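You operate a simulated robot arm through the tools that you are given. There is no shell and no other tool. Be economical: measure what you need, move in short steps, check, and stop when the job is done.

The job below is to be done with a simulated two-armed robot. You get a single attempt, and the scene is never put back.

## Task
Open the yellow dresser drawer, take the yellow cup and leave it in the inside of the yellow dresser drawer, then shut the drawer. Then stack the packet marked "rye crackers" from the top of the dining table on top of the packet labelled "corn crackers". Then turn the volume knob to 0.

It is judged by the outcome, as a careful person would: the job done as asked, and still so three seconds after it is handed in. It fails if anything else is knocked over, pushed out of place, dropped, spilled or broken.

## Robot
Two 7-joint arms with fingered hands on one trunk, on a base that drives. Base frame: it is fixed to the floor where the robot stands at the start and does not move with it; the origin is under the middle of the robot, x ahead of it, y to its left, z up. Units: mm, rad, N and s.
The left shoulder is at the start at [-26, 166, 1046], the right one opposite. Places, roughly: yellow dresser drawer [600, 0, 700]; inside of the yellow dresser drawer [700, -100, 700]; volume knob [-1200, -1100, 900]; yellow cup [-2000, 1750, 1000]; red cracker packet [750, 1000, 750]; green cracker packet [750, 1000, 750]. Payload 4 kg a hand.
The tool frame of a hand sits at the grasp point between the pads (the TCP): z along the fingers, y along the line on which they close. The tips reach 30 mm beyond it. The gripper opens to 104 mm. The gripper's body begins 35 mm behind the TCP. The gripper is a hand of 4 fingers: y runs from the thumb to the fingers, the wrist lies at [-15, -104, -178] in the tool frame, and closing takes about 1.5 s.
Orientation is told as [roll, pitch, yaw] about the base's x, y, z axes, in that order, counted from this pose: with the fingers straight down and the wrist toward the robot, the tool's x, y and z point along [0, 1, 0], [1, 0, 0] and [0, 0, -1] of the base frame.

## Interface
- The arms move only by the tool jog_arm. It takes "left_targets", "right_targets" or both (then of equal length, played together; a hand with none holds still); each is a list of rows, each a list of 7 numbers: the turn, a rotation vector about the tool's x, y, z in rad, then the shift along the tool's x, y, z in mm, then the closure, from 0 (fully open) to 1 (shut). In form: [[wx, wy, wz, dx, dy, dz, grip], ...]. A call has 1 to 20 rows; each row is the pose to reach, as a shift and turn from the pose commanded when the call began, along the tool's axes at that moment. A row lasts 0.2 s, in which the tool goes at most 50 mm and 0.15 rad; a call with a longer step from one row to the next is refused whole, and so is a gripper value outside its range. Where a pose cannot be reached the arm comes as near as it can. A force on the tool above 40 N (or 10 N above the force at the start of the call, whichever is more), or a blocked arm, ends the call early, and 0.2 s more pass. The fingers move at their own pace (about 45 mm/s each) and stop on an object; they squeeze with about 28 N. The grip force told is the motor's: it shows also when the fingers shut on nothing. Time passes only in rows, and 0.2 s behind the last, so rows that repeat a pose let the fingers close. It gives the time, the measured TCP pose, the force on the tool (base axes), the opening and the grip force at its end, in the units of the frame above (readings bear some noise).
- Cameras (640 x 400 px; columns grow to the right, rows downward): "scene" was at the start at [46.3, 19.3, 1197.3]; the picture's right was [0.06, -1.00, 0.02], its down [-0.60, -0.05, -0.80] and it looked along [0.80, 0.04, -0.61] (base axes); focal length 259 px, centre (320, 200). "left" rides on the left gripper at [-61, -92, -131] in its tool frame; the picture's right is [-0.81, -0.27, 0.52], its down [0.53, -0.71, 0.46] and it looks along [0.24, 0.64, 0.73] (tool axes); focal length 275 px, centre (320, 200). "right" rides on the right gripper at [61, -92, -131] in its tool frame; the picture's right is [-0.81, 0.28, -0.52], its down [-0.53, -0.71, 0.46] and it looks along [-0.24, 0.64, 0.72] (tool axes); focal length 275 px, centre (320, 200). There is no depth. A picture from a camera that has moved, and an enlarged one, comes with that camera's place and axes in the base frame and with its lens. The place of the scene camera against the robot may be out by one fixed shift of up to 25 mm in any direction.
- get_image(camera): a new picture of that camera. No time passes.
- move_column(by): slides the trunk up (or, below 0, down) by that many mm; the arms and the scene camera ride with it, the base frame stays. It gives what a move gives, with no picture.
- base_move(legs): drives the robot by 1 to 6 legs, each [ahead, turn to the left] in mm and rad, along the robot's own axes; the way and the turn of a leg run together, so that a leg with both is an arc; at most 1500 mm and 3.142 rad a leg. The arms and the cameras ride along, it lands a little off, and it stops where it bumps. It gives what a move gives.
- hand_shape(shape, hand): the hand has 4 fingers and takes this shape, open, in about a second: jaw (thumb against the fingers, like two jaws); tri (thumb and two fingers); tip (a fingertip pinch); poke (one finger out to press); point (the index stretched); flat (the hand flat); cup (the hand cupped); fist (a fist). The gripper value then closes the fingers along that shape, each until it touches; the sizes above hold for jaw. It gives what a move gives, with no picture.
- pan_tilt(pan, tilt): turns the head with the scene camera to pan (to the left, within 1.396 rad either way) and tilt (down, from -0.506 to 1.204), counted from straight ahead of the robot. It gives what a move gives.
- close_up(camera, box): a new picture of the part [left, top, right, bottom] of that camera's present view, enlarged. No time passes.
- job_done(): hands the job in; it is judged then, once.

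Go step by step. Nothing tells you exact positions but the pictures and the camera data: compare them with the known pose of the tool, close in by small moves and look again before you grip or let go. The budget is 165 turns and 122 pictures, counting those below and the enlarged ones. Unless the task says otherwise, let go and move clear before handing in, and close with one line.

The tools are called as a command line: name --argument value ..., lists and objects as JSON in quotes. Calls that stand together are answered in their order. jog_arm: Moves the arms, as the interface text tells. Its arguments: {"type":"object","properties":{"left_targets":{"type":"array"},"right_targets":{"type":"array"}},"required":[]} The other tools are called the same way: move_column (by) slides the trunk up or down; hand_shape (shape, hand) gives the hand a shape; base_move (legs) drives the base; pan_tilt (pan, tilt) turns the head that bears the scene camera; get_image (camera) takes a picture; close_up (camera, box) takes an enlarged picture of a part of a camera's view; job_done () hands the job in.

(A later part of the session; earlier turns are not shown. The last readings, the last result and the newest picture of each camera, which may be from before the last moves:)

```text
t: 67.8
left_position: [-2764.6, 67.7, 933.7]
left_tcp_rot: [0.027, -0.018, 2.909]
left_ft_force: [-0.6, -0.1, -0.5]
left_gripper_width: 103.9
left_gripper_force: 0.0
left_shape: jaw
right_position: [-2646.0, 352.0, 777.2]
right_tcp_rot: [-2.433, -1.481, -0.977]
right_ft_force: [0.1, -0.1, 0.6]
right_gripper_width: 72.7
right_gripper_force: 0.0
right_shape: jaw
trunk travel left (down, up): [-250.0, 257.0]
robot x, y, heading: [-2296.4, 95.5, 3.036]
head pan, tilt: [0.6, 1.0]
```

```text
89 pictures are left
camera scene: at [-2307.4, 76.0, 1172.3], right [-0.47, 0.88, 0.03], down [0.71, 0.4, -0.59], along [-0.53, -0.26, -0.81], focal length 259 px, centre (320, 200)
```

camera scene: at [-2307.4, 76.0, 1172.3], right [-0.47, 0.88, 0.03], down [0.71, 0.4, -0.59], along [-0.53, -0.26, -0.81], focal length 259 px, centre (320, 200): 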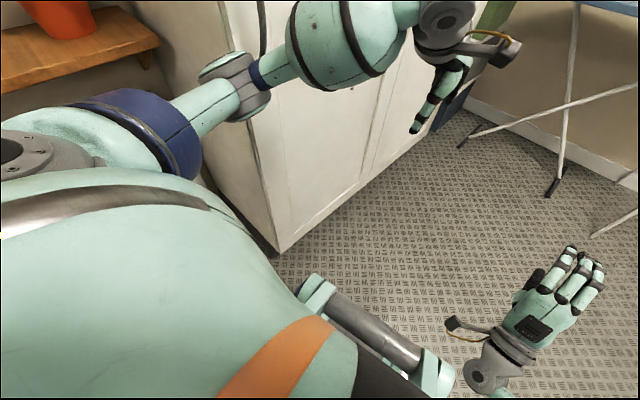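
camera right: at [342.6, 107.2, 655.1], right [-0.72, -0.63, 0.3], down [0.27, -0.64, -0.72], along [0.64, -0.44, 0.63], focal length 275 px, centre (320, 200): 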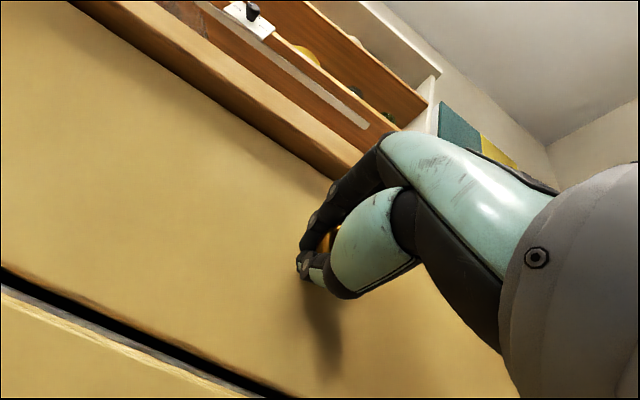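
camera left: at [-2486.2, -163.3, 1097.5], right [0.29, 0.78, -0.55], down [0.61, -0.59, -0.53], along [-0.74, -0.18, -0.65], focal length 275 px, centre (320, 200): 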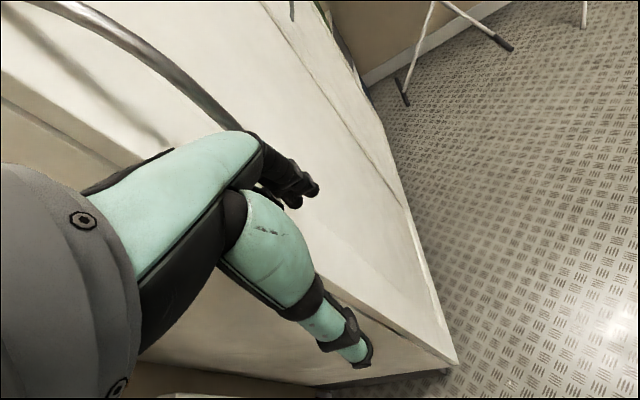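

The robot appears to lean about 3° to the right, so I'll back off a little and recheck.

base_move --legs '[[-150, 0]]'

pan_tilt --pan -1.3 --tilt 0.6

get_image --camera "scene"

pan_tilt --pan 0.9 --tilt 0.8

get_image --camera "scene"

```text
t: 68.5
left_position: [-2797.7, 59.8, 920.0]
left_tcp_rot: [0.032, 0.01, 2.935]
left_ft_force: [0.3, -0.3, 0.8]
left_gripper_width: 103.9
left_gripper_force: 0.1
left_shape: jaw
right_position: [-2668.7, 356.0, 762.3]
right_tcp_rot: [-2.022, -1.505, -1.387]
right_ft_force: [0.1, -0.7, -0.5]
right_gripper_width: 72.8
right_gripper_force: 0.0
right_shape: jaw
trunk travel left (down, up): [-250.0, 257.0]
robot x, y, heading: [-2291.9, 98.9, 3.033]
head pan, tilt: [0.6, 1.0]
stopped in leg 1: the robot was blocked; the commanded pose is now the measured one
```

```text
t: 70.3
left_position: [-2796.5, 58.1, 919.0]
left_tcp_rot: [0.036, 0.013, 2.934]
left_ft_force: [-0.4, 0.6, -0.5]
left_gripper_width: 104.0
left_gripper_force: 0.2
left_shape: jaw
right_position: [-2667.6, 355.1, 763.3]
right_tcp_rot: [-2.024, -1.502, -1.379]
right_ft_force: [0.8, 0.0, -0.5]
right_gripper_width: 72.5
right_gripper_force: 0.0
right_shape: jaw
trunk travel left (down, up): [-250.0, 257.0]
robot x, y, heading: [-2289.3, 94.5, 3.036]
head pan, tilt: [-1.3, 0.6]
```

```text
88 pictures are left
camera scene: at [-2261.2, 198.7, 1200.8], right [0.98, 0.16, -0.06], down [0.05, -0.56, -0.83], along [-0.17, 0.81, -0.56], focal length 259 px, centre (320, 200)
```

scene: 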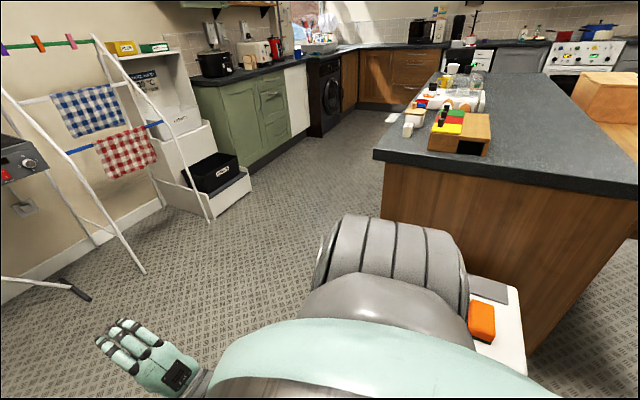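

```text
t: 72.4
left_position: [-2795.7, 59.3, 918.2]
left_tcp_rot: [0.035, 0.012, 2.935]
left_ft_force: [0.4, -0.5, 1.1]
left_gripper_width: 104.1
left_gripper_force: 0.0
left_shape: jaw
right_position: [-2668.6, 356.1, 763.1]
right_tcp_rot: [-2.027, -1.504, -1.378]
right_ft_force: [-0.1, 0.5, -0.7]
right_gripper_width: 72.5
right_gripper_force: 0.1
right_shape: jaw
trunk travel left (down, up): [-250.0, 257.0]
robot x, y, heading: [-2292.1, 98.4, 3.032]
head pan, tilt: [0.901, 0.799]
```

```text
87 pictures are left
camera scene: at [-2304.1, 53.8, 1187.1], right [-0.71, 0.7, 0.04], down [0.46, 0.51, -0.73], along [-0.53, -0.5, -0.69], focal length 259 px, centre (320, 200)
```

scene: 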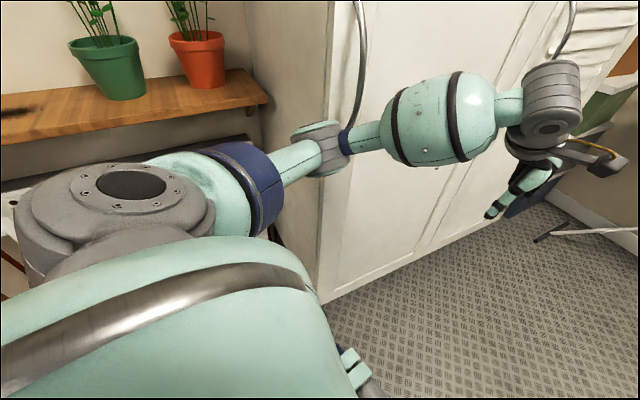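

The bin has not shifted, but the base is blocked both ways, so the low right elbow is probably against the bin. I'll raise the trunk to free it.

move_column --by 150

pan_tilt --pan -1.39 --tilt 0.8

get_image --camera "scene"

get_image --camera "left"

get_image --camera "right"

```text
t: 73.4
left_position: [-2792.1, 48.4, 891.1]
left_tcp_rot: [0.001, 0.22, 2.93]
left_ft_force: [0.1, 0.1, -0.2]
left_gripper_width: 104.2
left_gripper_force: 0.1
left_shape: jaw
right_position: [-2690.3, 350.2, 829.9]
right_tcp_rot: [-1.538, -1.495, -1.867]
right_ft_force: [0.5, 0.4, 0.1]
right_gripper_width: 72.8
right_gripper_force: 0.0
right_shape: jaw
trunk travel left (down, up): [-327.0, 180.0]
robot x, y, heading: [-2292.0, 99.2, 3.03]
head pan, tilt: [0.901, 0.799]
stopped: the arm was blocked; the commanded pose is now the measured one
```

```text
t: 75.5
left_position: [-2789.5, 51.6, 893.7]
left_tcp_rot: [0.0, 0.211, 2.925]
left_ft_force: [-0.5, 0.5, 0.5]
left_gripper_width: 103.8
left_gripper_force: 0.2
left_shape: jaw
right_position: [-2689.3, 351.4, 830.2]
right_tcp_rot: [-1.573, -1.494, -1.831]
right_ft_force: [-0.4, -0.3, 0.0]
right_gripper_width: 72.6
right_gripper_force: 0.1
right_shape: jaw
trunk travel left (down, up): [-327.0, 180.0]
robot x, y, heading: [-2288.9, 97.0, 3.033]
head pan, tilt: [-1.389, 0.799]
```

```text
86 pictures are left
camera scene: at [-2272.6, 180.9, 1260.8], right [1.0, 0.07, -0.04], down [0.03, -0.71, -0.7], along [-0.08, 0.7, -0.71], focal length 259 px, centre (320, 200)
```

scene: 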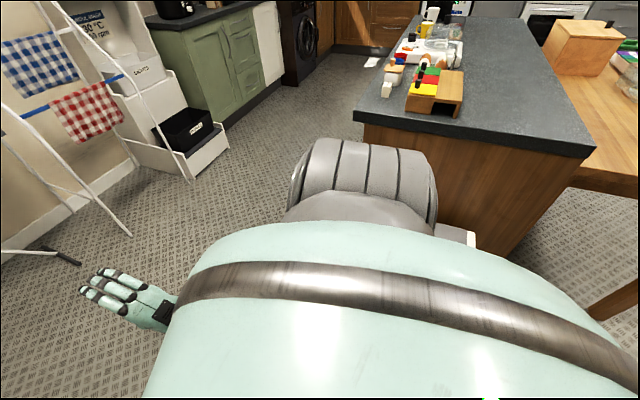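

```text
85 pictures are left
camera left: at [-2716.2, 98.6, 1041.1], right [0.54, 0.71, -0.45], down [0.66, -0.69, -0.3], along [-0.52, -0.14, -0.84], focal length 275 px, centre (320, 200)
```

left: 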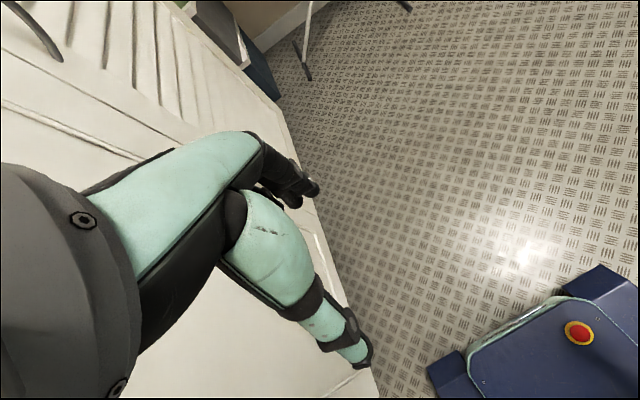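

```text
84 pictures are left
camera right: at [-2577.5, 265.2, 733.3], right [0.7, 0.63, 0.34], down [-0.29, 0.68, -0.67], along [-0.65, 0.38, 0.66], focal length 275 px, centre (320, 200)
```

right: 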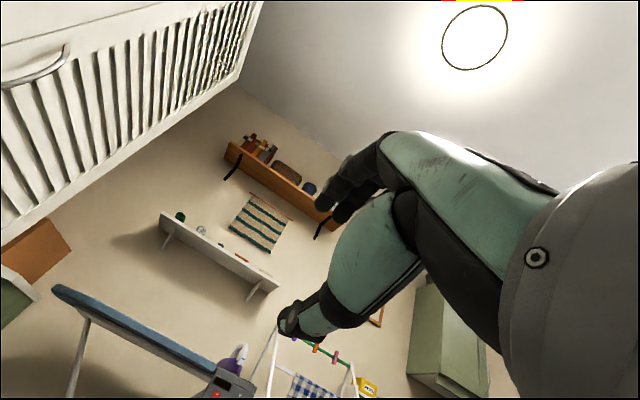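

The left elbow is snagged against the wardrobe's door handle, which is why the trunk was blocked. I'll lower back and look closely at that spot.

move_column --by -90

pan_tilt --pan 0.8 --tilt 0.5

get_image --camera "scene"

```text
t: 76.8
left_position: [-2793.3, 68.6, 803.4]
left_tcp_rot: [0.01, 0.219, 2.918]
left_ft_force: [0.1, -0.2, -0.2]
left_gripper_width: 104.2
left_gripper_force: 0.1
left_shape: jaw
right_position: [-2694.4, 360.2, 734.3]
right_tcp_rot: [-1.446, -1.508, -1.958]
right_ft_force: [-1.4, 0.5, 0.7]
right_gripper_width: 72.7
right_gripper_force: 0.0
right_shape: jaw
trunk travel left (down, up): [-237.0, 270.0]
robot x, y, heading: [-2289.6, 92.7, 3.033]
head pan, tilt: [-1.389, 0.799]
```

```text
t: 78.8
left_position: [-2793.4, 68.3, 803.1]
left_tcp_rot: [0.01, 0.22, 2.916]
left_ft_force: [-1.1, 0.1, 0.2]
left_gripper_width: 103.9
left_gripper_force: 0.0
left_shape: jaw
right_position: [-2694.7, 359.2, 734.5]
right_tcp_rot: [-1.438, -1.509, -1.966]
right_ft_force: [-0.8, -0.3, 0.4]
right_gripper_width: 72.6
right_gripper_force: 0.1
right_shape: jaw
trunk travel left (down, up): [-237.0, 270.0]
robot x, y, heading: [-2288.0, 99.5, 3.033]
head pan, tilt: [0.799, 0.499]
```

```text
83 pictures are left
camera scene: at [-2344.7, 59.9, 1199.9], right [-0.64, 0.77, 0.01], down [0.34, 0.29, -0.89], along [-0.69, -0.56, -0.45], focal length 259 px, centre (320, 200)
```

scene: 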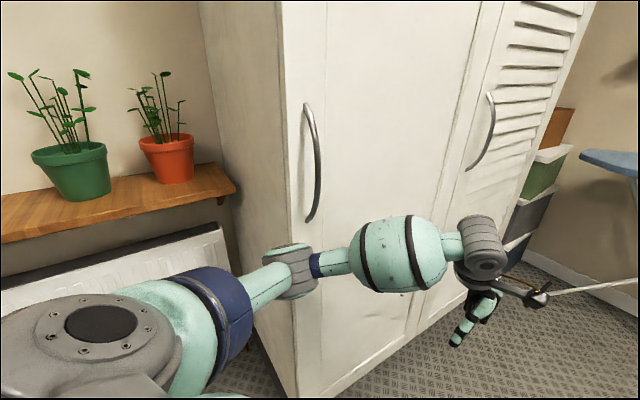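

Lowering the trunk has cleared the elbow from the handle. I'll turn right to swing it away from the wardrobe.

base_move --legs '[[0, -0.25]]'

get_image --camera "scene"

```text
t: 80.1
left_position: [-2809.6, 191.8, 786.5]
left_tcp_rot: [-0.008, 0.249, 2.663]
left_ft_force: [-0.2, -0.7, -0.4]
left_gripper_width: 103.7
left_gripper_force: 0.1
left_shape: jaw
right_position: [-2638.2, 450.8, 724.1]
right_tcp_rot: [-1.172, -1.48, -2.483]
right_ft_force: [-0.8, -0.2, -0.1]
right_gripper_width: 72.7
right_gripper_force: 0.1
right_shape: jaw
trunk travel left (down, up): [-237.0, 270.0]
robot x, y, heading: [-2292.8, 99.9, 2.777]
head pan, tilt: [0.799, 0.499]
```

```text
82 pictures are left
camera scene: at [-2415.1, 84.1, 1194.3], right [-0.42, 0.91, -0.02], down [0.45, 0.2, -0.87], along [-0.78, -0.38, -0.49], focal length 259 px, centre (320, 200)
```

scene: 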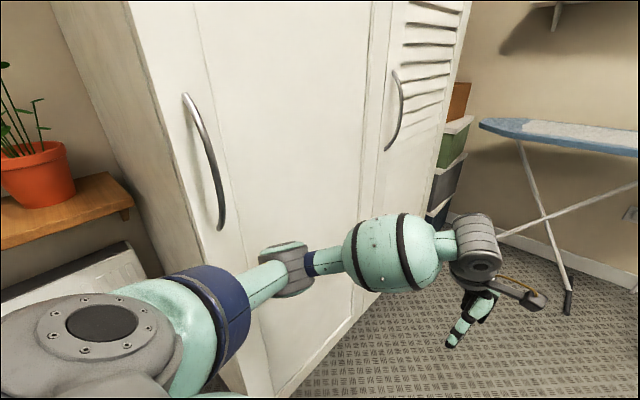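

Free again. I'll angle away from the wardrobe, drive into the open area and turn into the aisle.

base_move --legs '[[0, -0.18], [760, 0], [0, -1.31]]'

pan_tilt --pan -0.4 --tilt 0.4

get_image --camera "scene"

```text
t: 88.2
left_position: [-2893.3, 1001.0, 798.3]
left_tcp_rot: [-0.006, 0.226, 1.177]
left_ft_force: [1.2, -0.1, 0.3]
left_gripper_width: 103.8
left_gripper_force: 0.1
left_shape: jaw
right_position: [-2620.0, 850.2, 732.9]
right_tcp_rot: [-1.398, -1.491, 2.534]
right_ft_force: [-0.3, 0.2, 0.5]
right_gripper_width: 73.0
right_gripper_force: 0.0
right_shape: jaw
trunk travel left (down, up): [-237.0, 270.0]
robot x, y, heading: [-2948.5, 494.6, 1.29]
head pan, tilt: [0.799, 0.499]
```

```text
t: 89.6
left_position: [-2896.6, 990.3, 804.8]
left_tcp_rot: [-0.003, 0.216, 1.177]
left_ft_force: [0.0, 0.2, 0.2]
left_gripper_width: 103.9
left_gripper_force: 0.1
left_shape: jaw
right_position: [-2623.7, 842.6, 738.6]
right_tcp_rot: [-1.547, -1.495, 2.682]
right_ft_force: [0.3, 0.3, 0.0]
right_gripper_width: 72.8
right_gripper_force: 0.1
right_shape: jaw
trunk travel left (down, up): [-237.0, 270.0]
robot x, y, heading: [-2947.8, 486.8, 1.292]
head pan, tilt: [-0.4, 0.4]
```

```text
81 pictures are left
camera scene: at [-2866.5, 612.1, 1204.2], right [0.78, -0.63, 0.01], down [-0.25, -0.31, -0.92], along [0.58, 0.71, -0.4], focal length 259 px, centre (320, 200)
```

scene: 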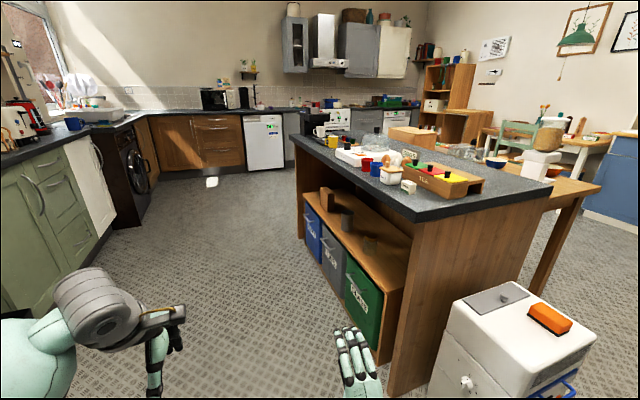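

I'm in the aisle now. I'll zoom in on the island top to locate the cup.

close_up --camera "scene" --box '[285, 90, 485, 215]'

```text
3.20 times, centred on (385, 152) of scene
camera zoom: at [-2866.5, 612.1, 1204.2], right [0.78, -0.63, 0.01], down [-0.25, -0.31, -0.92], along [0.58, 0.71, -0.4], focal length 830 px, centre (112, 352)
```

zoom: 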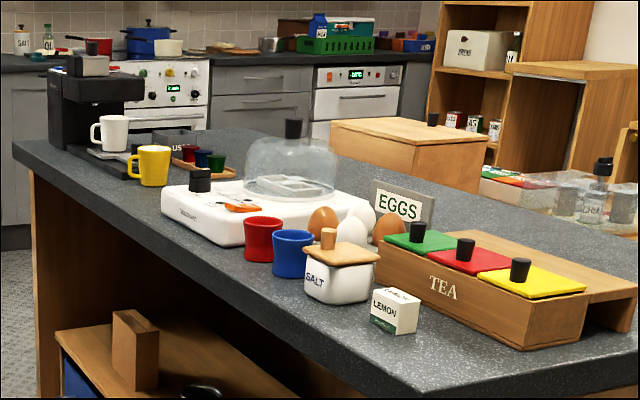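

The yellow cup stands near the island's back edge beside the coffee machine at about [-1870, 1720], with its handle towards me. I'll raise the trunk, drive along the aisle and face the cup.

move_column --by 220

base_move --legs '[[1500, 0], [120, 0], [0, -1.57]]'

pan_tilt --pan -0.2 --tilt 0.6

get_image --camera "scene"

```text
t: 91.9
left_position: [-2897.5, 991.4, 1024.7]
left_tcp_rot: [-0.004, 0.215, 1.175]
left_ft_force: [0.4, 0.8, 0.1]
left_gripper_width: 104.0
left_gripper_force: 0.0
left_shape: jaw
right_position: [-2622.9, 842.6, 957.7]
right_tcp_rot: [-1.545, -1.494, 2.679]
right_ft_force: [0.0, 0.5, 0.8]
right_gripper_width: 72.7
right_gripper_force: 0.0
right_shape: jaw
trunk travel left (down, up): [-457.0, 50.0]
robot x, y, heading: [-2951.6, 488.9, 1.294]
head pan, tilt: [-0.4, 0.4]
```

```text
t: 104.0
left_position: [-1991.6, 1990.5, 1023.4]
left_tcp_rot: [-0.002, 0.211, -0.41]
left_ft_force: [0.3, 0.7, 0.6]
left_gripper_width: 103.9
left_gripper_force: 0.0
left_shape: jaw
right_position: [-2145.8, 1719.7, 958.5]
right_tcp_rot: [-1.545, -1.493, 1.096]
right_ft_force: [0.0, -0.6, 0.0]
right_gripper_width: 73.1
right_gripper_force: 0.1
right_shape: jaw
trunk travel left (down, up): [-457.0, 50.0]
robot x, y, heading: [-2486.6, 2063.8, -0.293]
head pan, tilt: [-0.4, 0.4]
```

```text
t: 104.7
left_position: [-2002.9, 1995.2, 1029.7]
left_tcp_rot: [-0.002, 0.202, -0.411]
left_ft_force: [0.0, -0.1, 0.1]
left_gripper_width: 104.0
left_gripper_force: 0.0
left_shape: jaw
right_position: [-2156.0, 1723.0, 963.3]
right_tcp_rot: [-1.704, -1.499, 1.256]
right_ft_force: [0.5, 0.0, -0.6]
right_gripper_width: 72.7
right_gripper_force: 0.2
right_shape: jaw
trunk travel left (down, up): [-457.0, 50.0]
robot x, y, heading: [-2487.5, 2064.3, -0.307]
head pan, tilt: [-0.201, 0.6]
```

```text
79 pictures are left
camera scene: at [-2352.2, 2008.4, 1406.1], right [-0.48, -0.88, 0.0], down [-0.51, 0.27, -0.82], along [0.72, -0.39, -0.58], focal length 259 px, centre (320, 200)
```

scene: 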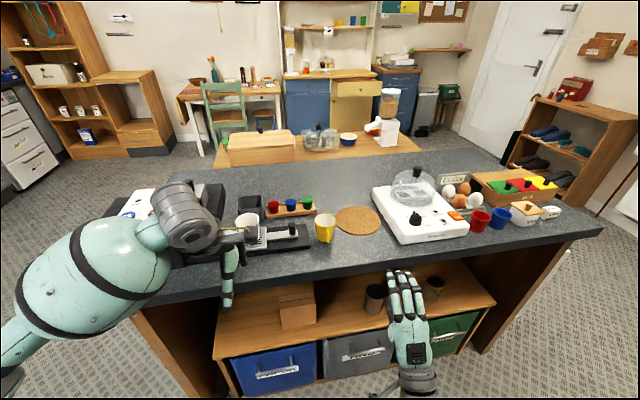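

The cup is directly ahead at about [-1875, 1730]. I'll zoom in for its shape, handle and neighbours.

close_up --camera "scene" --box '[225, 175, 385, 275]'

```text
4.00 times, centred on (305, 225) of scene
camera zoom: at [-2352.2, 2008.4, 1406.1], right [-0.48, -0.88, 0.0], down [-0.51, 0.27, -0.82], along [0.72, -0.39, -0.58], focal length 1037 px, centre (380, 100)
```

zoom: 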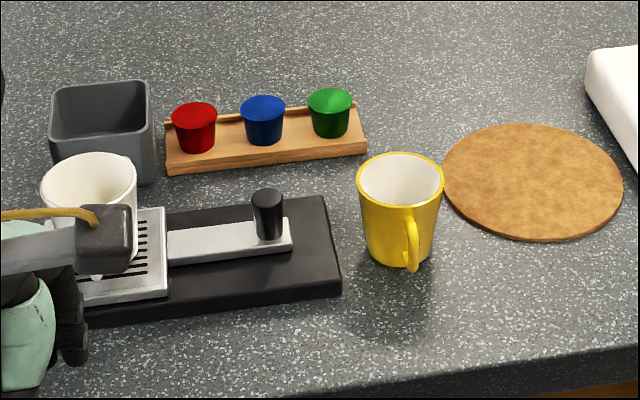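

The handle points straight back at me, so I'll grip across the cup's sides from above with the right hand. First I'll turn the right hand fingers-down and pull the left hand back from the coffee machine.

jog_arm --left_targets '[[0, 0, 0, 0, -5, -10, 0], [0, 0, 0, 0, -15, -20, 0], [0, 0, 0, 0, -30, -20, 0], [0, 0, 0, 0, -45, -20, 0], [0, 0, 0, 0, -60, -20, 0], [0, 0, 0, 0, -75, -20, 0], [0, 0, 0, 0, -90, -20, 0], [0, 0, 0, 0, -105, -20, 0], [0, 0, 0, 0, -120, -20, 0], [0, 0, 0, 0, -130, -20, 0], [0, 0, 0, 0, -130, -20, 0]]' --right_targets '[[0.14, 0, 0, 0, 8, 0, 0], [0.28, 0, 0, 0, 16, 0, 0], [0.42, 0, 0, 0, 24, 0, 0], [0.56, 0, 0, 0, 32, 0, 0], [0.7, 0, 0, 0, 40, 0, 0], [0.84, 0, 0, 0, 48, 0, 0], [0.98, 0, 0, 0, 56, 0, 0], [1.12, 0, 0, 0, 64, 0, 0], [1.26, 0, 0, 0, 72, 0, 0], [1.4, 0, 0, 0, 80, 0, 0], [1.49, 0, 0, 0, 80, 0, 0]]'

```text
t: 107.1
left_position: [-2115.8, 2043.4, 1075.4]
left_tcp_rot: [-0.002, 0.201, -0.409]
left_ft_force: [-0.2, -0.8, 0.0]
left_gripper_width: 103.9
left_gripper_force: 0.2
left_shape: jaw
right_position: [-2149.1, 1725.4, 1041.3]
right_tcp_rot: [-0.076, -0.082, -0.452]
right_ft_force: [-0.3, -0.5, -0.3]
right_gripper_width: 103.7
right_gripper_force: 0.0
right_shape: jaw
right hand out of reach, approached as far as the arm can: row 6, 7, 8, 9, 10, 11
trunk travel left (down, up): [-457.0, 50.0]
robot x, y, heading: [-2486.7, 2058.0, -0.299]
head pan, tilt: [-0.201, 0.6]
```

jog_arm --right_targets '[[0, 0, -0.143, 1, 8, -2, 0], [0, 0, -0.287, 3, 16, -4, 0], [0, 0, -0.43, 4, 25, -6, 0], [0, 0, -0.573, 5, 33, -8, 0], [0, 0, -0.717, 6, 41, -10, 0], [0, 0, -0.86, 8, 50, -12, 0], [0, 0, -1.0, 9, 58, -14, 0], [0, 0, -1.143, 10, 66, -15, 0], [0, 0, -1.287, 11, 75, -15, 0], [0, 0, -1.43, 13, 83, -15, 0], [0, 0, -1.573, 14, 91, -15, 0], [0, 0, -1.715, 15, 99, -15, 0], [0, 0, -1.715, 15, 99, -15, 0]]'

get_image --camera "right"

get_image --camera "scene"

```text
t: 109.9
left_position: [-2116.3, 2045.5, 1076.0]
left_tcp_rot: [-0.001, 0.201, -0.411]
left_ft_force: [0.2, 0.5, 0.6]
left_gripper_width: 104.1
left_gripper_force: 0.2
left_shape: jaw
right_position: [-2054.6, 1700.1, 1065.1]
right_tcp_rot: [-0.08, 0.087, 1.267]
right_ft_force: [0.2, -0.7, -0.3]
right_gripper_width: 103.8
right_gripper_force: 0.0
right_shape: jaw
trunk travel left (down, up): [-457.0, 50.0]
robot x, y, heading: [-2485.4, 2064.9, -0.296]
head pan, tilt: [-0.201, 0.6]
```

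```text
77 pictures are left
camera right: at [-2145.8, 1646.3, 1198.6], right [0.83, 0.08, 0.55], down [0.32, -0.88, -0.35], along [0.46, 0.46, -0.76], focal length 275 px, centre (320, 200)
```

right: 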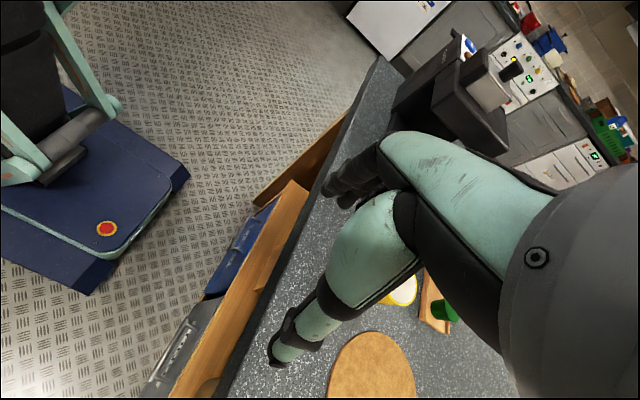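

```text
76 pictures are left
camera scene: at [-2352.1, 2009.1, 1406.1], right [-0.48, -0.88, 0.0], down [-0.51, 0.27, -0.82], along [0.72, -0.39, -0.58], focal length 259 px, centre (320, 200)
```

scene: 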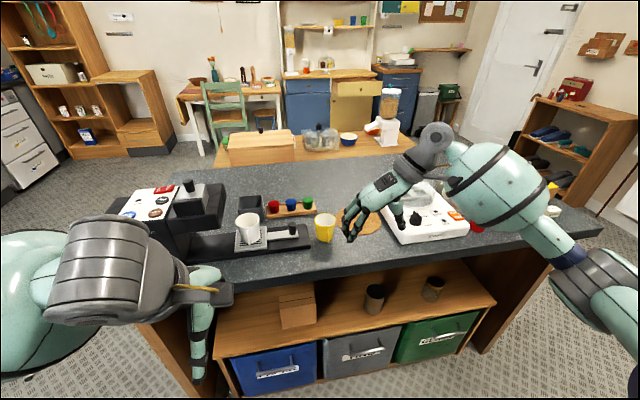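

The hand is ready with its fingers down. I'll level it and move it over the cup at a safe height.

jog_arm --right_targets '[[-0.02, 0.02, 0, -32, 16, 1, 0], [-0.04, 0.04, 0, -64, 32, 2, 0], [-0.06, 0.06, 0, -96, 48, 4, 0], [-0.087, 0.08, 0, -128, 64, 5, 0], [-0.087, 0.08, 0, -160, 79, 6, 0], [-0.087, 0.08, 0, -160, 79, 6, 0], [-0.087, 0.08, 0, -160, 79, 6, 0]]'

get_image --camera "right"

close_up --camera "scene" --box '[225, 155, 405, 268]'

```text
t: 111.3
left_position: [-2129.9, 2043.9, 1079.7]
left_tcp_rot: [-0.016, 0.187, -0.418]
left_ft_force: [1.1, -0.2, 0.8]
left_gripper_width: 103.8
left_gripper_force: 0.1
left_shape: jaw
right_position: [-1884.6, 1725.8, 1072.6]
right_tcp_rot: [-0.01, 0.006, 1.27]
right_ft_force: [-0.5, -0.5, 0.3]
right_gripper_width: 103.9
right_gripper_force: 0.1
right_shape: jaw
trunk travel left (down, up): [-457.0, 50.0]
robot x, y, heading: [-2484.1, 2065.2, -0.293]
head pan, tilt: [-0.201, 0.6]
stopped in row 7 (right hand): the arm was blocked; the commanded pose is now the measured one
```

```text
75 pictures are left
camera right: at [-1970.5, 1658.9, 1202.8], right [0.85, 0.03, 0.52], down [0.3, -0.84, -0.45], along [0.43, 0.54, -0.73], focal length 275 px, centre (320, 200)
```

right: 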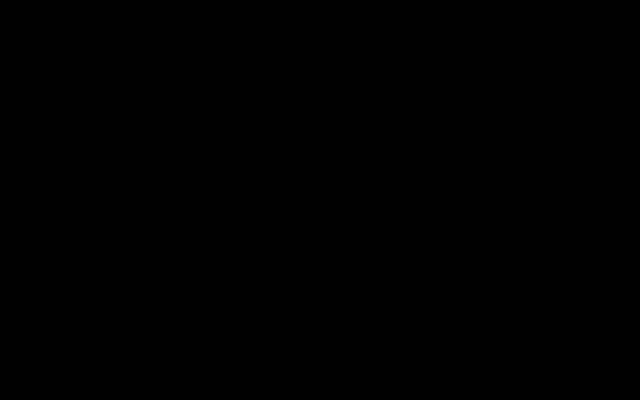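

```text
3.54 times, centred on (315, 212) of scene
camera zoom: at [-2353.5, 2007.7, 1406.1], right [-0.48, -0.88, 0.0], down [-0.51, 0.27, -0.82], along [0.72, -0.39, -0.58], focal length 918 px, centre (338, 159)
```

zoom: 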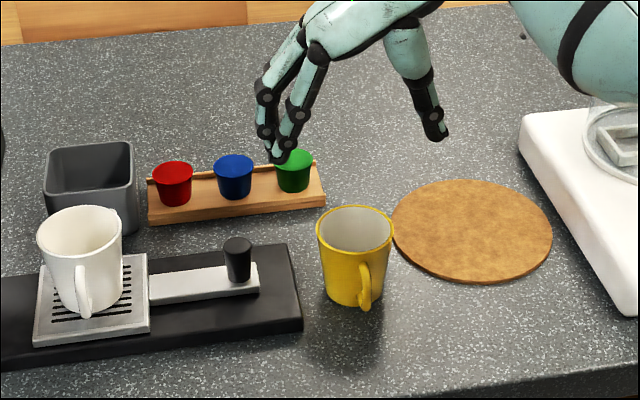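

The arm got blocked at the end and the wrist camera is black. I'll check what the right arm is touching.

get_image --camera "scene"

```text
73 pictures are left
camera scene: at [-2353.5, 2007.7, 1406.1], right [-0.48, -0.88, 0.0], down [-0.51, 0.27, -0.82], along [0.72, -0.39, -0.58], focal length 259 px, centre (320, 200)
```

scene: 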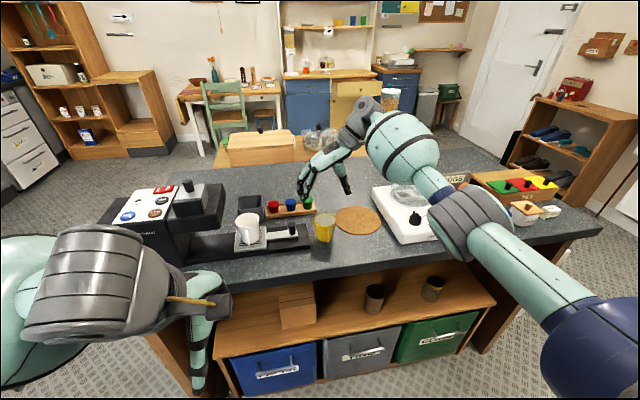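

The hand has folded against its own forearm in this pose, so I'll turn it back by 0.6 rad. That still leaves the thumb clear of the handle.

jog_arm --right_targets '[[0, 0, 0.12, 0, 0, 0, 0], [0, 0, 0.24, 0, 0, 0, 0], [0, 0, 0.36, 0, 0, 0, 0], [0, 0, 0.48, 0, 0, 0, 0], [0, 0, 0.6, 0, 0, 0, 0], [0, 0, 0.6, 0, 0, 0, 0], [0, 0, 0.6, 0, 0, 0, 0]]'

get_image --camera "right"

```text
t: 111.7
left_position: [-2134.4, 2041.3, 1081.8]
left_tcp_rot: [-0.045, 0.19, -0.403]
left_ft_force: [0.5, 0.5, 0.0]
left_gripper_width: 104.2
left_gripper_force: 0.0
left_shape: jaw
right_position: [-1894.2, 1730.3, 1080.8]
right_tcp_rot: [-0.023, 0.007, 1.221]
right_ft_force: [-0.4, -0.9, -0.4]
right_gripper_width: 104.0
right_gripper_force: 0.1
right_shape: jaw
trunk travel left (down, up): [-457.0, 50.0]
robot x, y, heading: [-2485.8, 2063.1, -0.298]
head pan, tilt: [-0.201, 0.6]
stopped in row 1 (right hand): the arm was blocked; the commanded pose is now the measured one
```

```text
72 pictures are left
camera right: at [-1984.9, 1668.9, 1210.2], right [0.85, -0.01, 0.53], down [0.27, -0.86, -0.44], along [0.46, 0.51, -0.72], focal length 275 px, centre (320, 200)
```

right: 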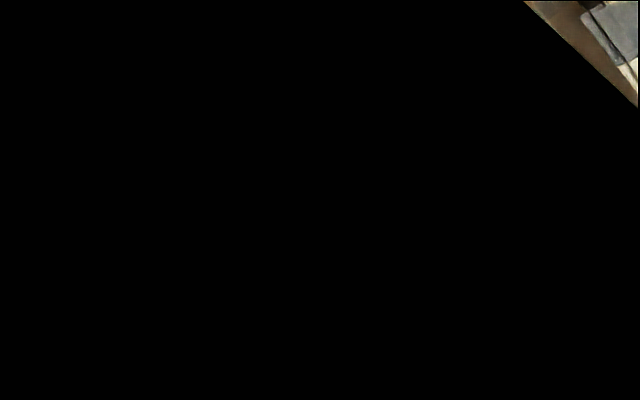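

Still blocked. I'll back the hand out towards the earlier free pose first.

jog_arm --right_targets '[[0, 0, 0, 15, -8, 0, 0], [0, 0, 0, 40, -20, 0, 0], [0, 0, 0, 70, -35, 0, 0], [0, 0, 0, 100, -50, 0, 0], [0, 0, 0, 130, -65, 0, 0], [0, 0, 0, 130, -65, 0, 0]]'

get_image --camera "right"

```text
t: 113.1
left_position: [-2133.3, 2040.4, 1083.3]
left_tcp_rot: [-0.044, 0.189, -0.402]
left_ft_force: [-0.1, -0.5, 0.2]
left_gripper_width: 104.1
left_gripper_force: 0.1
left_shape: jaw
right_position: [-2038.9, 1714.8, 1078.2]
right_tcp_rot: [-0.021, 0.005, 1.221]
right_ft_force: [-0.1, -0.4, 0.3]
right_gripper_width: 103.8
right_gripper_force: 0.0
right_shape: jaw
trunk travel left (down, up): [-457.0, 50.0]
robot x, y, heading: [-2486.4, 2066.0, -0.294]
head pan, tilt: [-0.201, 0.6]
```

```text
71 pictures are left
camera right: at [-2130.5, 1652.9, 1207.7], right [0.85, -0.01, 0.53], down [0.27, -0.86, -0.44], along [0.46, 0.51, -0.72], focal length 275 px, centre (320, 200)
```

right: 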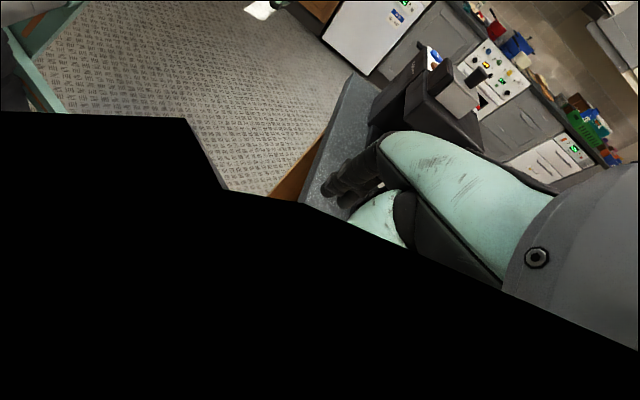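

It's free now, and the black in the picture is its own forearm. I'll turn the hand's yaw back here and check.

jog_arm --right_targets '[[0, 0, 0.12, 0, 0, 0, 0], [0, 0, 0.24, 0, 0, 0, 0], [0, 0, 0.36, 0, 0, 0, 0], [0, 0, 0.48, 0, 0, 0, 0], [0, 0, 0.6, 0, 0, 0, 0], [0, 0, 0.6, 0, 0, 0, 0]]'

get_image --camera "right"

```text
t: 114.5
left_position: [-2134.3, 2041.3, 1082.2]
left_tcp_rot: [-0.043, 0.19, -0.404]
left_ft_force: [0.6, -0.3, -0.3]
left_gripper_width: 103.8
left_gripper_force: 0.0
left_shape: jaw
right_position: [-2038.6, 1715.4, 1078.2]
right_tcp_rot: [-0.02, -0.009, 0.62]
right_ft_force: [-1.1, 0.0, 0.3]
right_gripper_width: 103.8
right_gripper_force: 0.1
right_shape: jaw
trunk travel left (down, up): [-457.0, 50.0]
robot x, y, heading: [-2488.8, 2062.5, -0.297]
head pan, tilt: [-0.201, 0.6]
```

```text
70 pictures are left
camera right: at [-2152.0, 1714.2, 1206.4], right [0.68, -0.49, 0.54], down [-0.26, -0.85, -0.45], along [0.68, 0.17, -0.71], focal length 275 px, centre (320, 200)
```

right: 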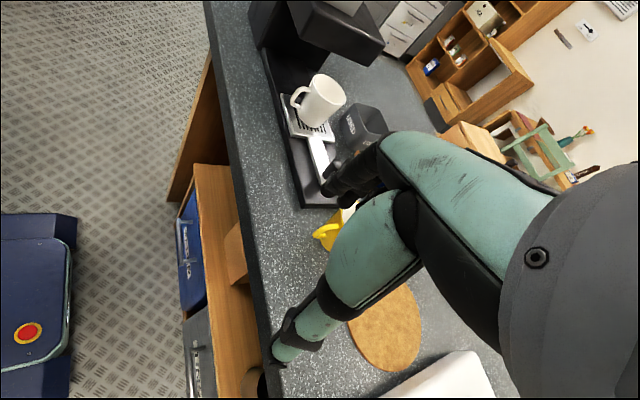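

The camera view is clear now: cup at about [-1873, 1730] with the handle near [-1903, 1740]. I'll move over it again in this orientation.

jog_arm --right_targets '[[0, 0, 0, -17, 29, 0, 0], [0, 0, 0, -34, 57, 0, 0], [0, 0, 0, -51, 86, 0, 0], [0, 0, 0, -67, 115, 0, 0], [0, 0, 0, -84, 143, 0, 0], [0, 0, 0, -84, 143, 0, 0]]'

get_image --camera "right"

close_up --camera "scene" --box '[225, 145, 405, 258]'

```text
t: 115.9
left_position: [-2134.5, 2040.8, 1081.4]
left_tcp_rot: [-0.042, 0.189, -0.404]
left_ft_force: [-0.1, -0.3, -0.5]
left_gripper_width: 104.0
left_gripper_force: 0.0
left_shape: jaw
right_position: [-1872.9, 1730.4, 1081.5]
right_tcp_rot: [-0.023, -0.007, 0.622]
right_ft_force: [-0.2, -0.1, 0.1]
right_gripper_width: 103.9
right_gripper_force: 0.1
right_shape: jaw
trunk travel left (down, up): [-457.0, 50.0]
robot x, y, heading: [-2486.6, 2061.7, -0.299]
head pan, tilt: [-0.201, 0.6]
```

```text
69 pictures are left
camera right: at [-1987.2, 1729.2, 1209.8], right [0.68, -0.49, 0.54], down [-0.26, -0.85, -0.45], along [0.68, 0.17, -0.71], focal length 275 px, centre (320, 200)
```

right: 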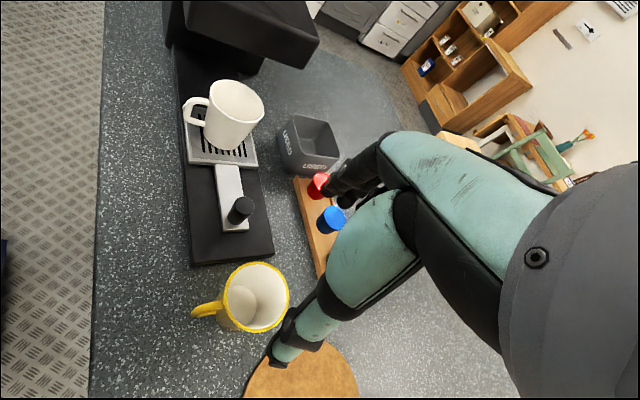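

```text
3.54 times, centred on (315, 202) of scene
camera zoom: at [-2352.5, 2008.8, 1406.1], right [-0.48, -0.88, 0.0], down [-0.51, 0.27, -0.82], along [0.72, -0.39, -0.58], focal length 918 px, centre (338, 195)
```

zoom: 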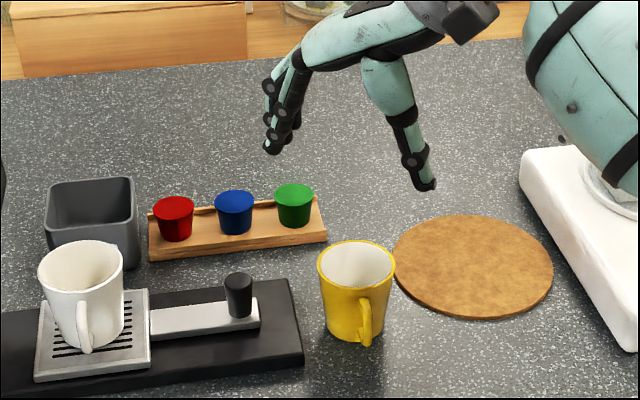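

The rim centre is at about [-1876, 1722] with z around 950, clear in the wrist view. I'll centre on it and come down to just above the rim.

jog_arm --right_targets '[[0, 0, 0, -5, -7, 10, 0], [0, 0, 0, -5, -7, 30, 0], [0, 0, 0, -5, -7, 50, 0], [0, 0, 0, -5, -7, 70, 0], [0, 0, 0, -5, -7, 85, 0], [0, 0, 0, -5, -7, 85, 0]]'

get_image --camera "right"

close_up --camera "scene" --box '[225, 145, 405, 258]'

```text
t: 117.3
left_position: [-2134.3, 2040.5, 1082.1]
left_tcp_rot: [-0.045, 0.19, -0.402]
left_ft_force: [-0.2, 0.6, 0.1]
left_gripper_width: 103.9
left_gripper_force: 0.1
left_shape: jaw
right_position: [-1874.2, 1721.7, 995.7]
right_tcp_rot: [-0.02, -0.009, 0.622]
right_ft_force: [-0.6, 0.0, -0.5]
right_gripper_width: 104.1
right_gripper_force: 0.2
right_shape: jaw
trunk travel left (down, up): [-457.0, 50.0]
robot x, y, heading: [-2489.9, 2063.4, -0.3]
head pan, tilt: [-0.201, 0.6]
```

```text
67 pictures are left
camera right: at [-1987.6, 1720.1, 1124.5], right [0.69, -0.49, 0.54], down [-0.26, -0.85, -0.45], along [0.68, 0.17, -0.71], focal length 275 px, centre (320, 200)
```

right: 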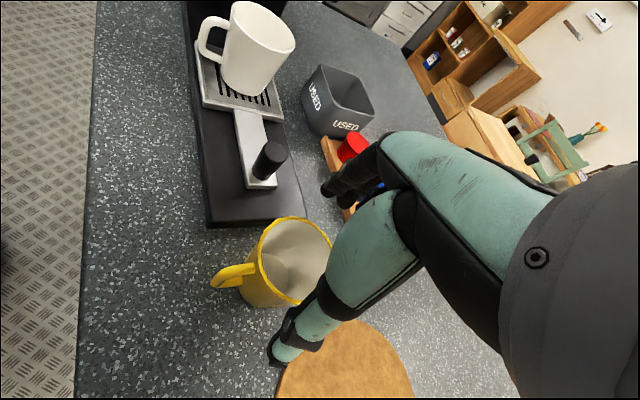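

```text
3.54 times, centred on (315, 202) of scene
camera zoom: at [-2351.6, 2009.3, 1406.0], right [-0.48, -0.88, 0.0], down [-0.51, 0.27, -0.82], along [0.72, -0.39, -0.58], focal length 918 px, centre (338, 195)
```

zoom: 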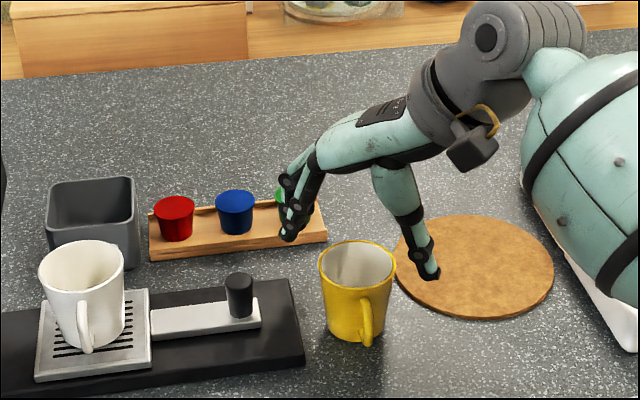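

Triangulated, the rim centre is at [-1879, 1723, 962]. The hand straddles it, so I'll adjust slightly, go down 47 mm, then close.

jog_arm --right_targets '[[0, 0, 0, 4, -4, 5, 0], [0, 0, 0, 4, -4, 17, 0], [0, 0, 0, 4, -4, 29, 0], [0, 0, 0, 4, -4, 40, 0], [0, 0, 0, 4, -4, 47, 0], [0, 0, 0, 4, -4, 47, 0]]'

get_image --camera "right"

close_up --camera "scene" --box '[225, 145, 405, 258]'

```text
t: 118.7
left_position: [-2134.3, 2040.9, 1082.7]
left_tcp_rot: [-0.044, 0.191, -0.403]
left_ft_force: [0.3, 0.9, 0.1]
left_gripper_width: 104.2
left_gripper_force: 0.1
left_shape: jaw
right_position: [-1878.8, 1721.0, 948.2]
right_tcp_rot: [-0.02, -0.009, 0.62]
right_ft_force: [0.2, 0.9, -0.6]
right_gripper_width: 103.9
right_gripper_force: 0.1
right_shape: jaw
trunk travel left (down, up): [-457.0, 50.0]
robot x, y, heading: [-2488.5, 2058.5, -0.299]
head pan, tilt: [-0.201, 0.6]
```

```text
65 pictures are left
camera right: at [-1992.2, 1720.2, 1076.8], right [0.69, -0.49, 0.54], down [-0.26, -0.85, -0.45], along [0.68, 0.17, -0.71], focal length 275 px, centre (320, 200)
```

right: 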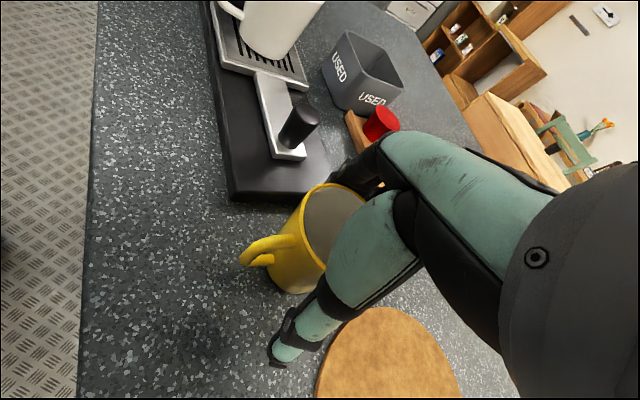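

```text
3.54 times, centred on (315, 202) of scene
camera zoom: at [-2351.6, 2009.2, 1406.0], right [-0.48, -0.88, 0.0], down [-0.51, 0.27, -0.82], along [0.72, -0.39, -0.58], focal length 918 px, centre (338, 195)
```

zoom: 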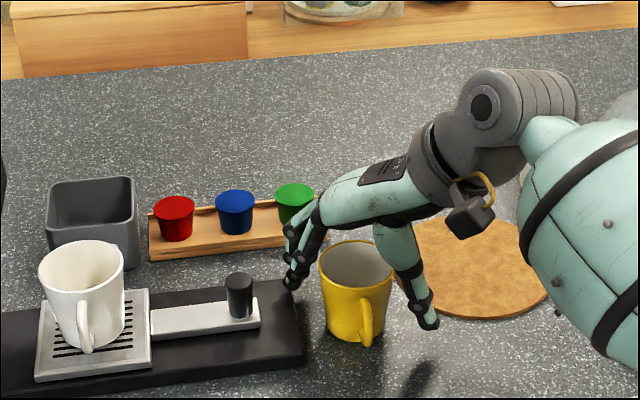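

The fingers are on both sides of the cup and clear of the handle. Closing now.

jog_arm --right_targets '[[0, 0, 0, 0, 0, 0, 0.3], [0, 0, 0, 0, 0, 0, 0.5], [0, 0, 0, 0, 0, 0, 0.7], [0, 0, 0, 0, 0, 0, 1], [0, 0, 0, 0, 0, 0, 1], [0, 0, 0, 0, 0, 0, 1], [0, 0, 0, 0, 0, 0, 1], [0, 0, 0, 0, 0, 0, 1]]'

get_image --camera "right"

```text
t: 120.5
left_position: [-2133.1, 2041.8, 1082.1]
left_tcp_rot: [-0.045, 0.19, -0.405]
left_ft_force: [-0.3, 0.6, 0.0]
left_gripper_width: 104.2
left_gripper_force: 0.0
left_shape: jaw
right_position: [-1879.8, 1721.0, 949.0]
right_tcp_rot: [-0.022, -0.007, 0.622]
right_ft_force: [0.4, -0.2, 0.5]
right_gripper_width: 46.0
right_gripper_force: 27.8
right_shape: jaw
trunk travel left (down, up): [-457.0, 50.0]
robot x, y, heading: [-2488.6, 2062.4, -0.302]
head pan, tilt: [-0.201, 0.6]
```

```text
63 pictures are left
camera right: at [-1992.1, 1720.1, 1076.8], right [0.69, -0.49, 0.54], down [-0.26, -0.85, -0.45], along [0.68, 0.17, -0.71], focal length 275 px, centre (320, 200)
```

right: 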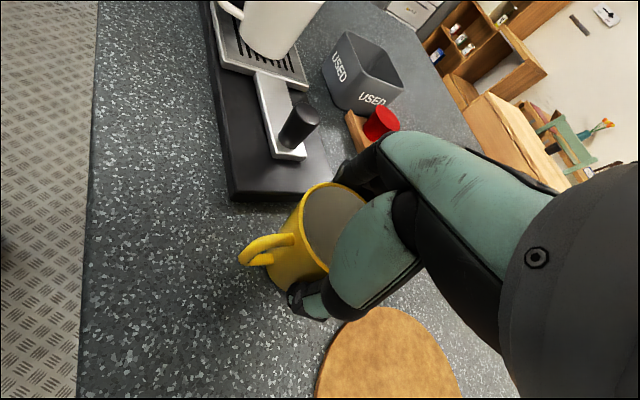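

The cup is gripped (46 mm width, 28 N). I'll lift it straight up.

jog_arm --right_targets '[[0, 0, 0, 0, 0, -10, 1], [0, 0, 0, 0, 0, -30, 1], [0, 0, 0, 0, 0, -55, 1], [0, 0, 0, 0, 0, -80, 1], [0, 0, 0, 0, 0, -105, 1], [0, 0, 0, 0, 0, -130, 1], [0, 0, 0, 0, 0, -130, 1]]'

get_image --camera "scene"

```text
t: 122.1
left_position: [-2133.6, 2040.7, 1083.3]
left_tcp_rot: [-0.043, 0.191, -0.403]
left_ft_force: [-1.3, 0.2, -0.7]
left_gripper_width: 103.9
left_gripper_force: 0.1
left_shape: jaw
right_position: [-1882.6, 1723.4, 1077.9]
right_tcp_rot: [-0.022, -0.009, 0.621]
right_ft_force: [0.2, 0.1, -1.5]
right_gripper_width: 45.8
right_gripper_force: 27.8
right_shape: jaw
trunk travel left (down, up): [-457.0, 50.0]
robot x, y, heading: [-2485.6, 2064.1, -0.296]
head pan, tilt: [-0.201, 0.6]
```

```text
62 pictures are left
camera scene: at [-2351.3, 2009.0, 1406.0], right [-0.48, -0.88, 0.0], down [-0.51, 0.27, -0.82], along [0.72, -0.39, -0.58], focal length 259 px, centre (320, 200)
```

scene: 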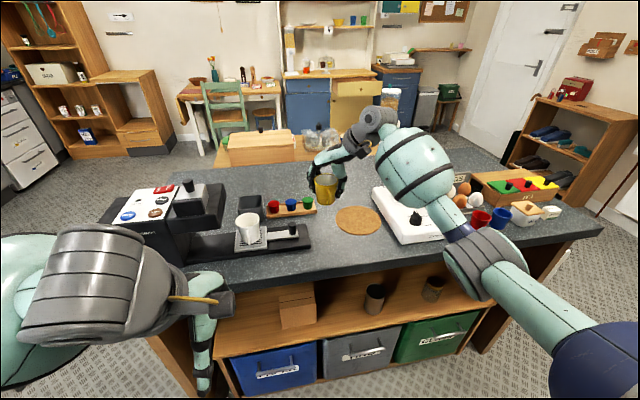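

The cup is lifted. I'll draw the arm in, back up and go around the island's other, roomier end.

jog_arm --right_targets '[[0, 0, 0, 19, -14, 0, 1], [0, 0, 0, 38, -29, 0, 1], [0, 0, 0, 57, -43, 0, 1], [0, 0, 0, 75, -57, 0, 1], [0, 0, 0, 94, -72, 0, 1], [0, 0, 0, 113, -86, 0, 1], [0, 0, 0, 132, -100, 0, 1], [0, 0, 0, 151, -115, 0, 1], [0, 0, 0, 151, -115, 0, 1]]'

base_move --legs '[[-150, 0], [0, 1.57]]'

pan_tilt --pan -0.5 --tilt 0.5

get_image --camera "scene"

```text
t: 124.1
left_position: [-2133.6, 2041.4, 1082.1]
left_tcp_rot: [-0.044, 0.191, -0.404]
left_ft_force: [1.0, 0.6, 0.1]
left_gripper_width: 104.1
left_gripper_force: 0.2
left_shape: jaw
right_position: [-2063.0, 1779.5, 1074.4]
right_tcp_rot: [-0.021, -0.009, 0.622]
right_ft_force: [0.0, -0.1, -1.7]
right_gripper_width: 45.8
right_gripper_force: 27.9
right_shape: jaw
trunk travel left (down, up): [-457.0, 50.0]
robot x, y, heading: [-2481.3, 2063.6, -0.293]
head pan, tilt: [-0.201, 0.6]
```

```text
t: 129.3
left_position: [-2609.5, 2462.6, 1085.3]
left_tcp_rot: [-0.008, 0.203, 1.156]
left_ft_force: [0.3, -0.6, 1.1]
left_gripper_width: 104.1
left_gripper_force: 0.0
left_shape: jaw
right_position: [-2347.0, 2528.6, 1074.3]
right_tcp_rot: [-0.02, -0.009, 2.194]
right_ft_force: [-0.2, 0.9, -1.8]
right_gripper_width: 45.4
right_gripper_force: 28.2
right_shape: jaw
trunk travel left (down, up): [-457.0, 50.0]
robot x, y, heading: [-2617.6, 2103.3, 1.277]
head pan, tilt: [-0.201, 0.6]
```

```text
t: 130.1
left_position: [-2608.5, 2458.2, 1088.1]
left_tcp_rot: [-0.021, 0.205, 1.182]
left_ft_force: [0.3, -0.2, -0.3]
left_gripper_width: 104.3
left_gripper_force: 0.1
left_shape: jaw
right_position: [-2351.6, 2515.5, 1080.1]
right_tcp_rot: [-0.034, -0.014, 2.194]
right_ft_force: [-0.4, 0.1, -1.1]
right_gripper_width: 45.4
right_gripper_force: 27.9
right_shape: jaw
trunk travel left (down, up): [-457.0, 50.0]
robot x, y, heading: [-2618.6, 2103.5, 1.274]
head pan, tilt: [-0.499, 0.499]
```

```text
61 pictures are left
camera scene: at [-2528.6, 2216.8, 1415.2], right [0.7, -0.71, 0.01], down [-0.35, -0.35, -0.87], along [0.63, 0.61, -0.49], focal length 259 px, centre (320, 200)
```

scene: 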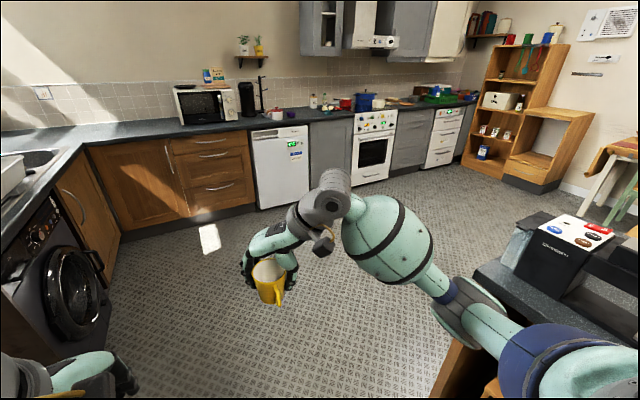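

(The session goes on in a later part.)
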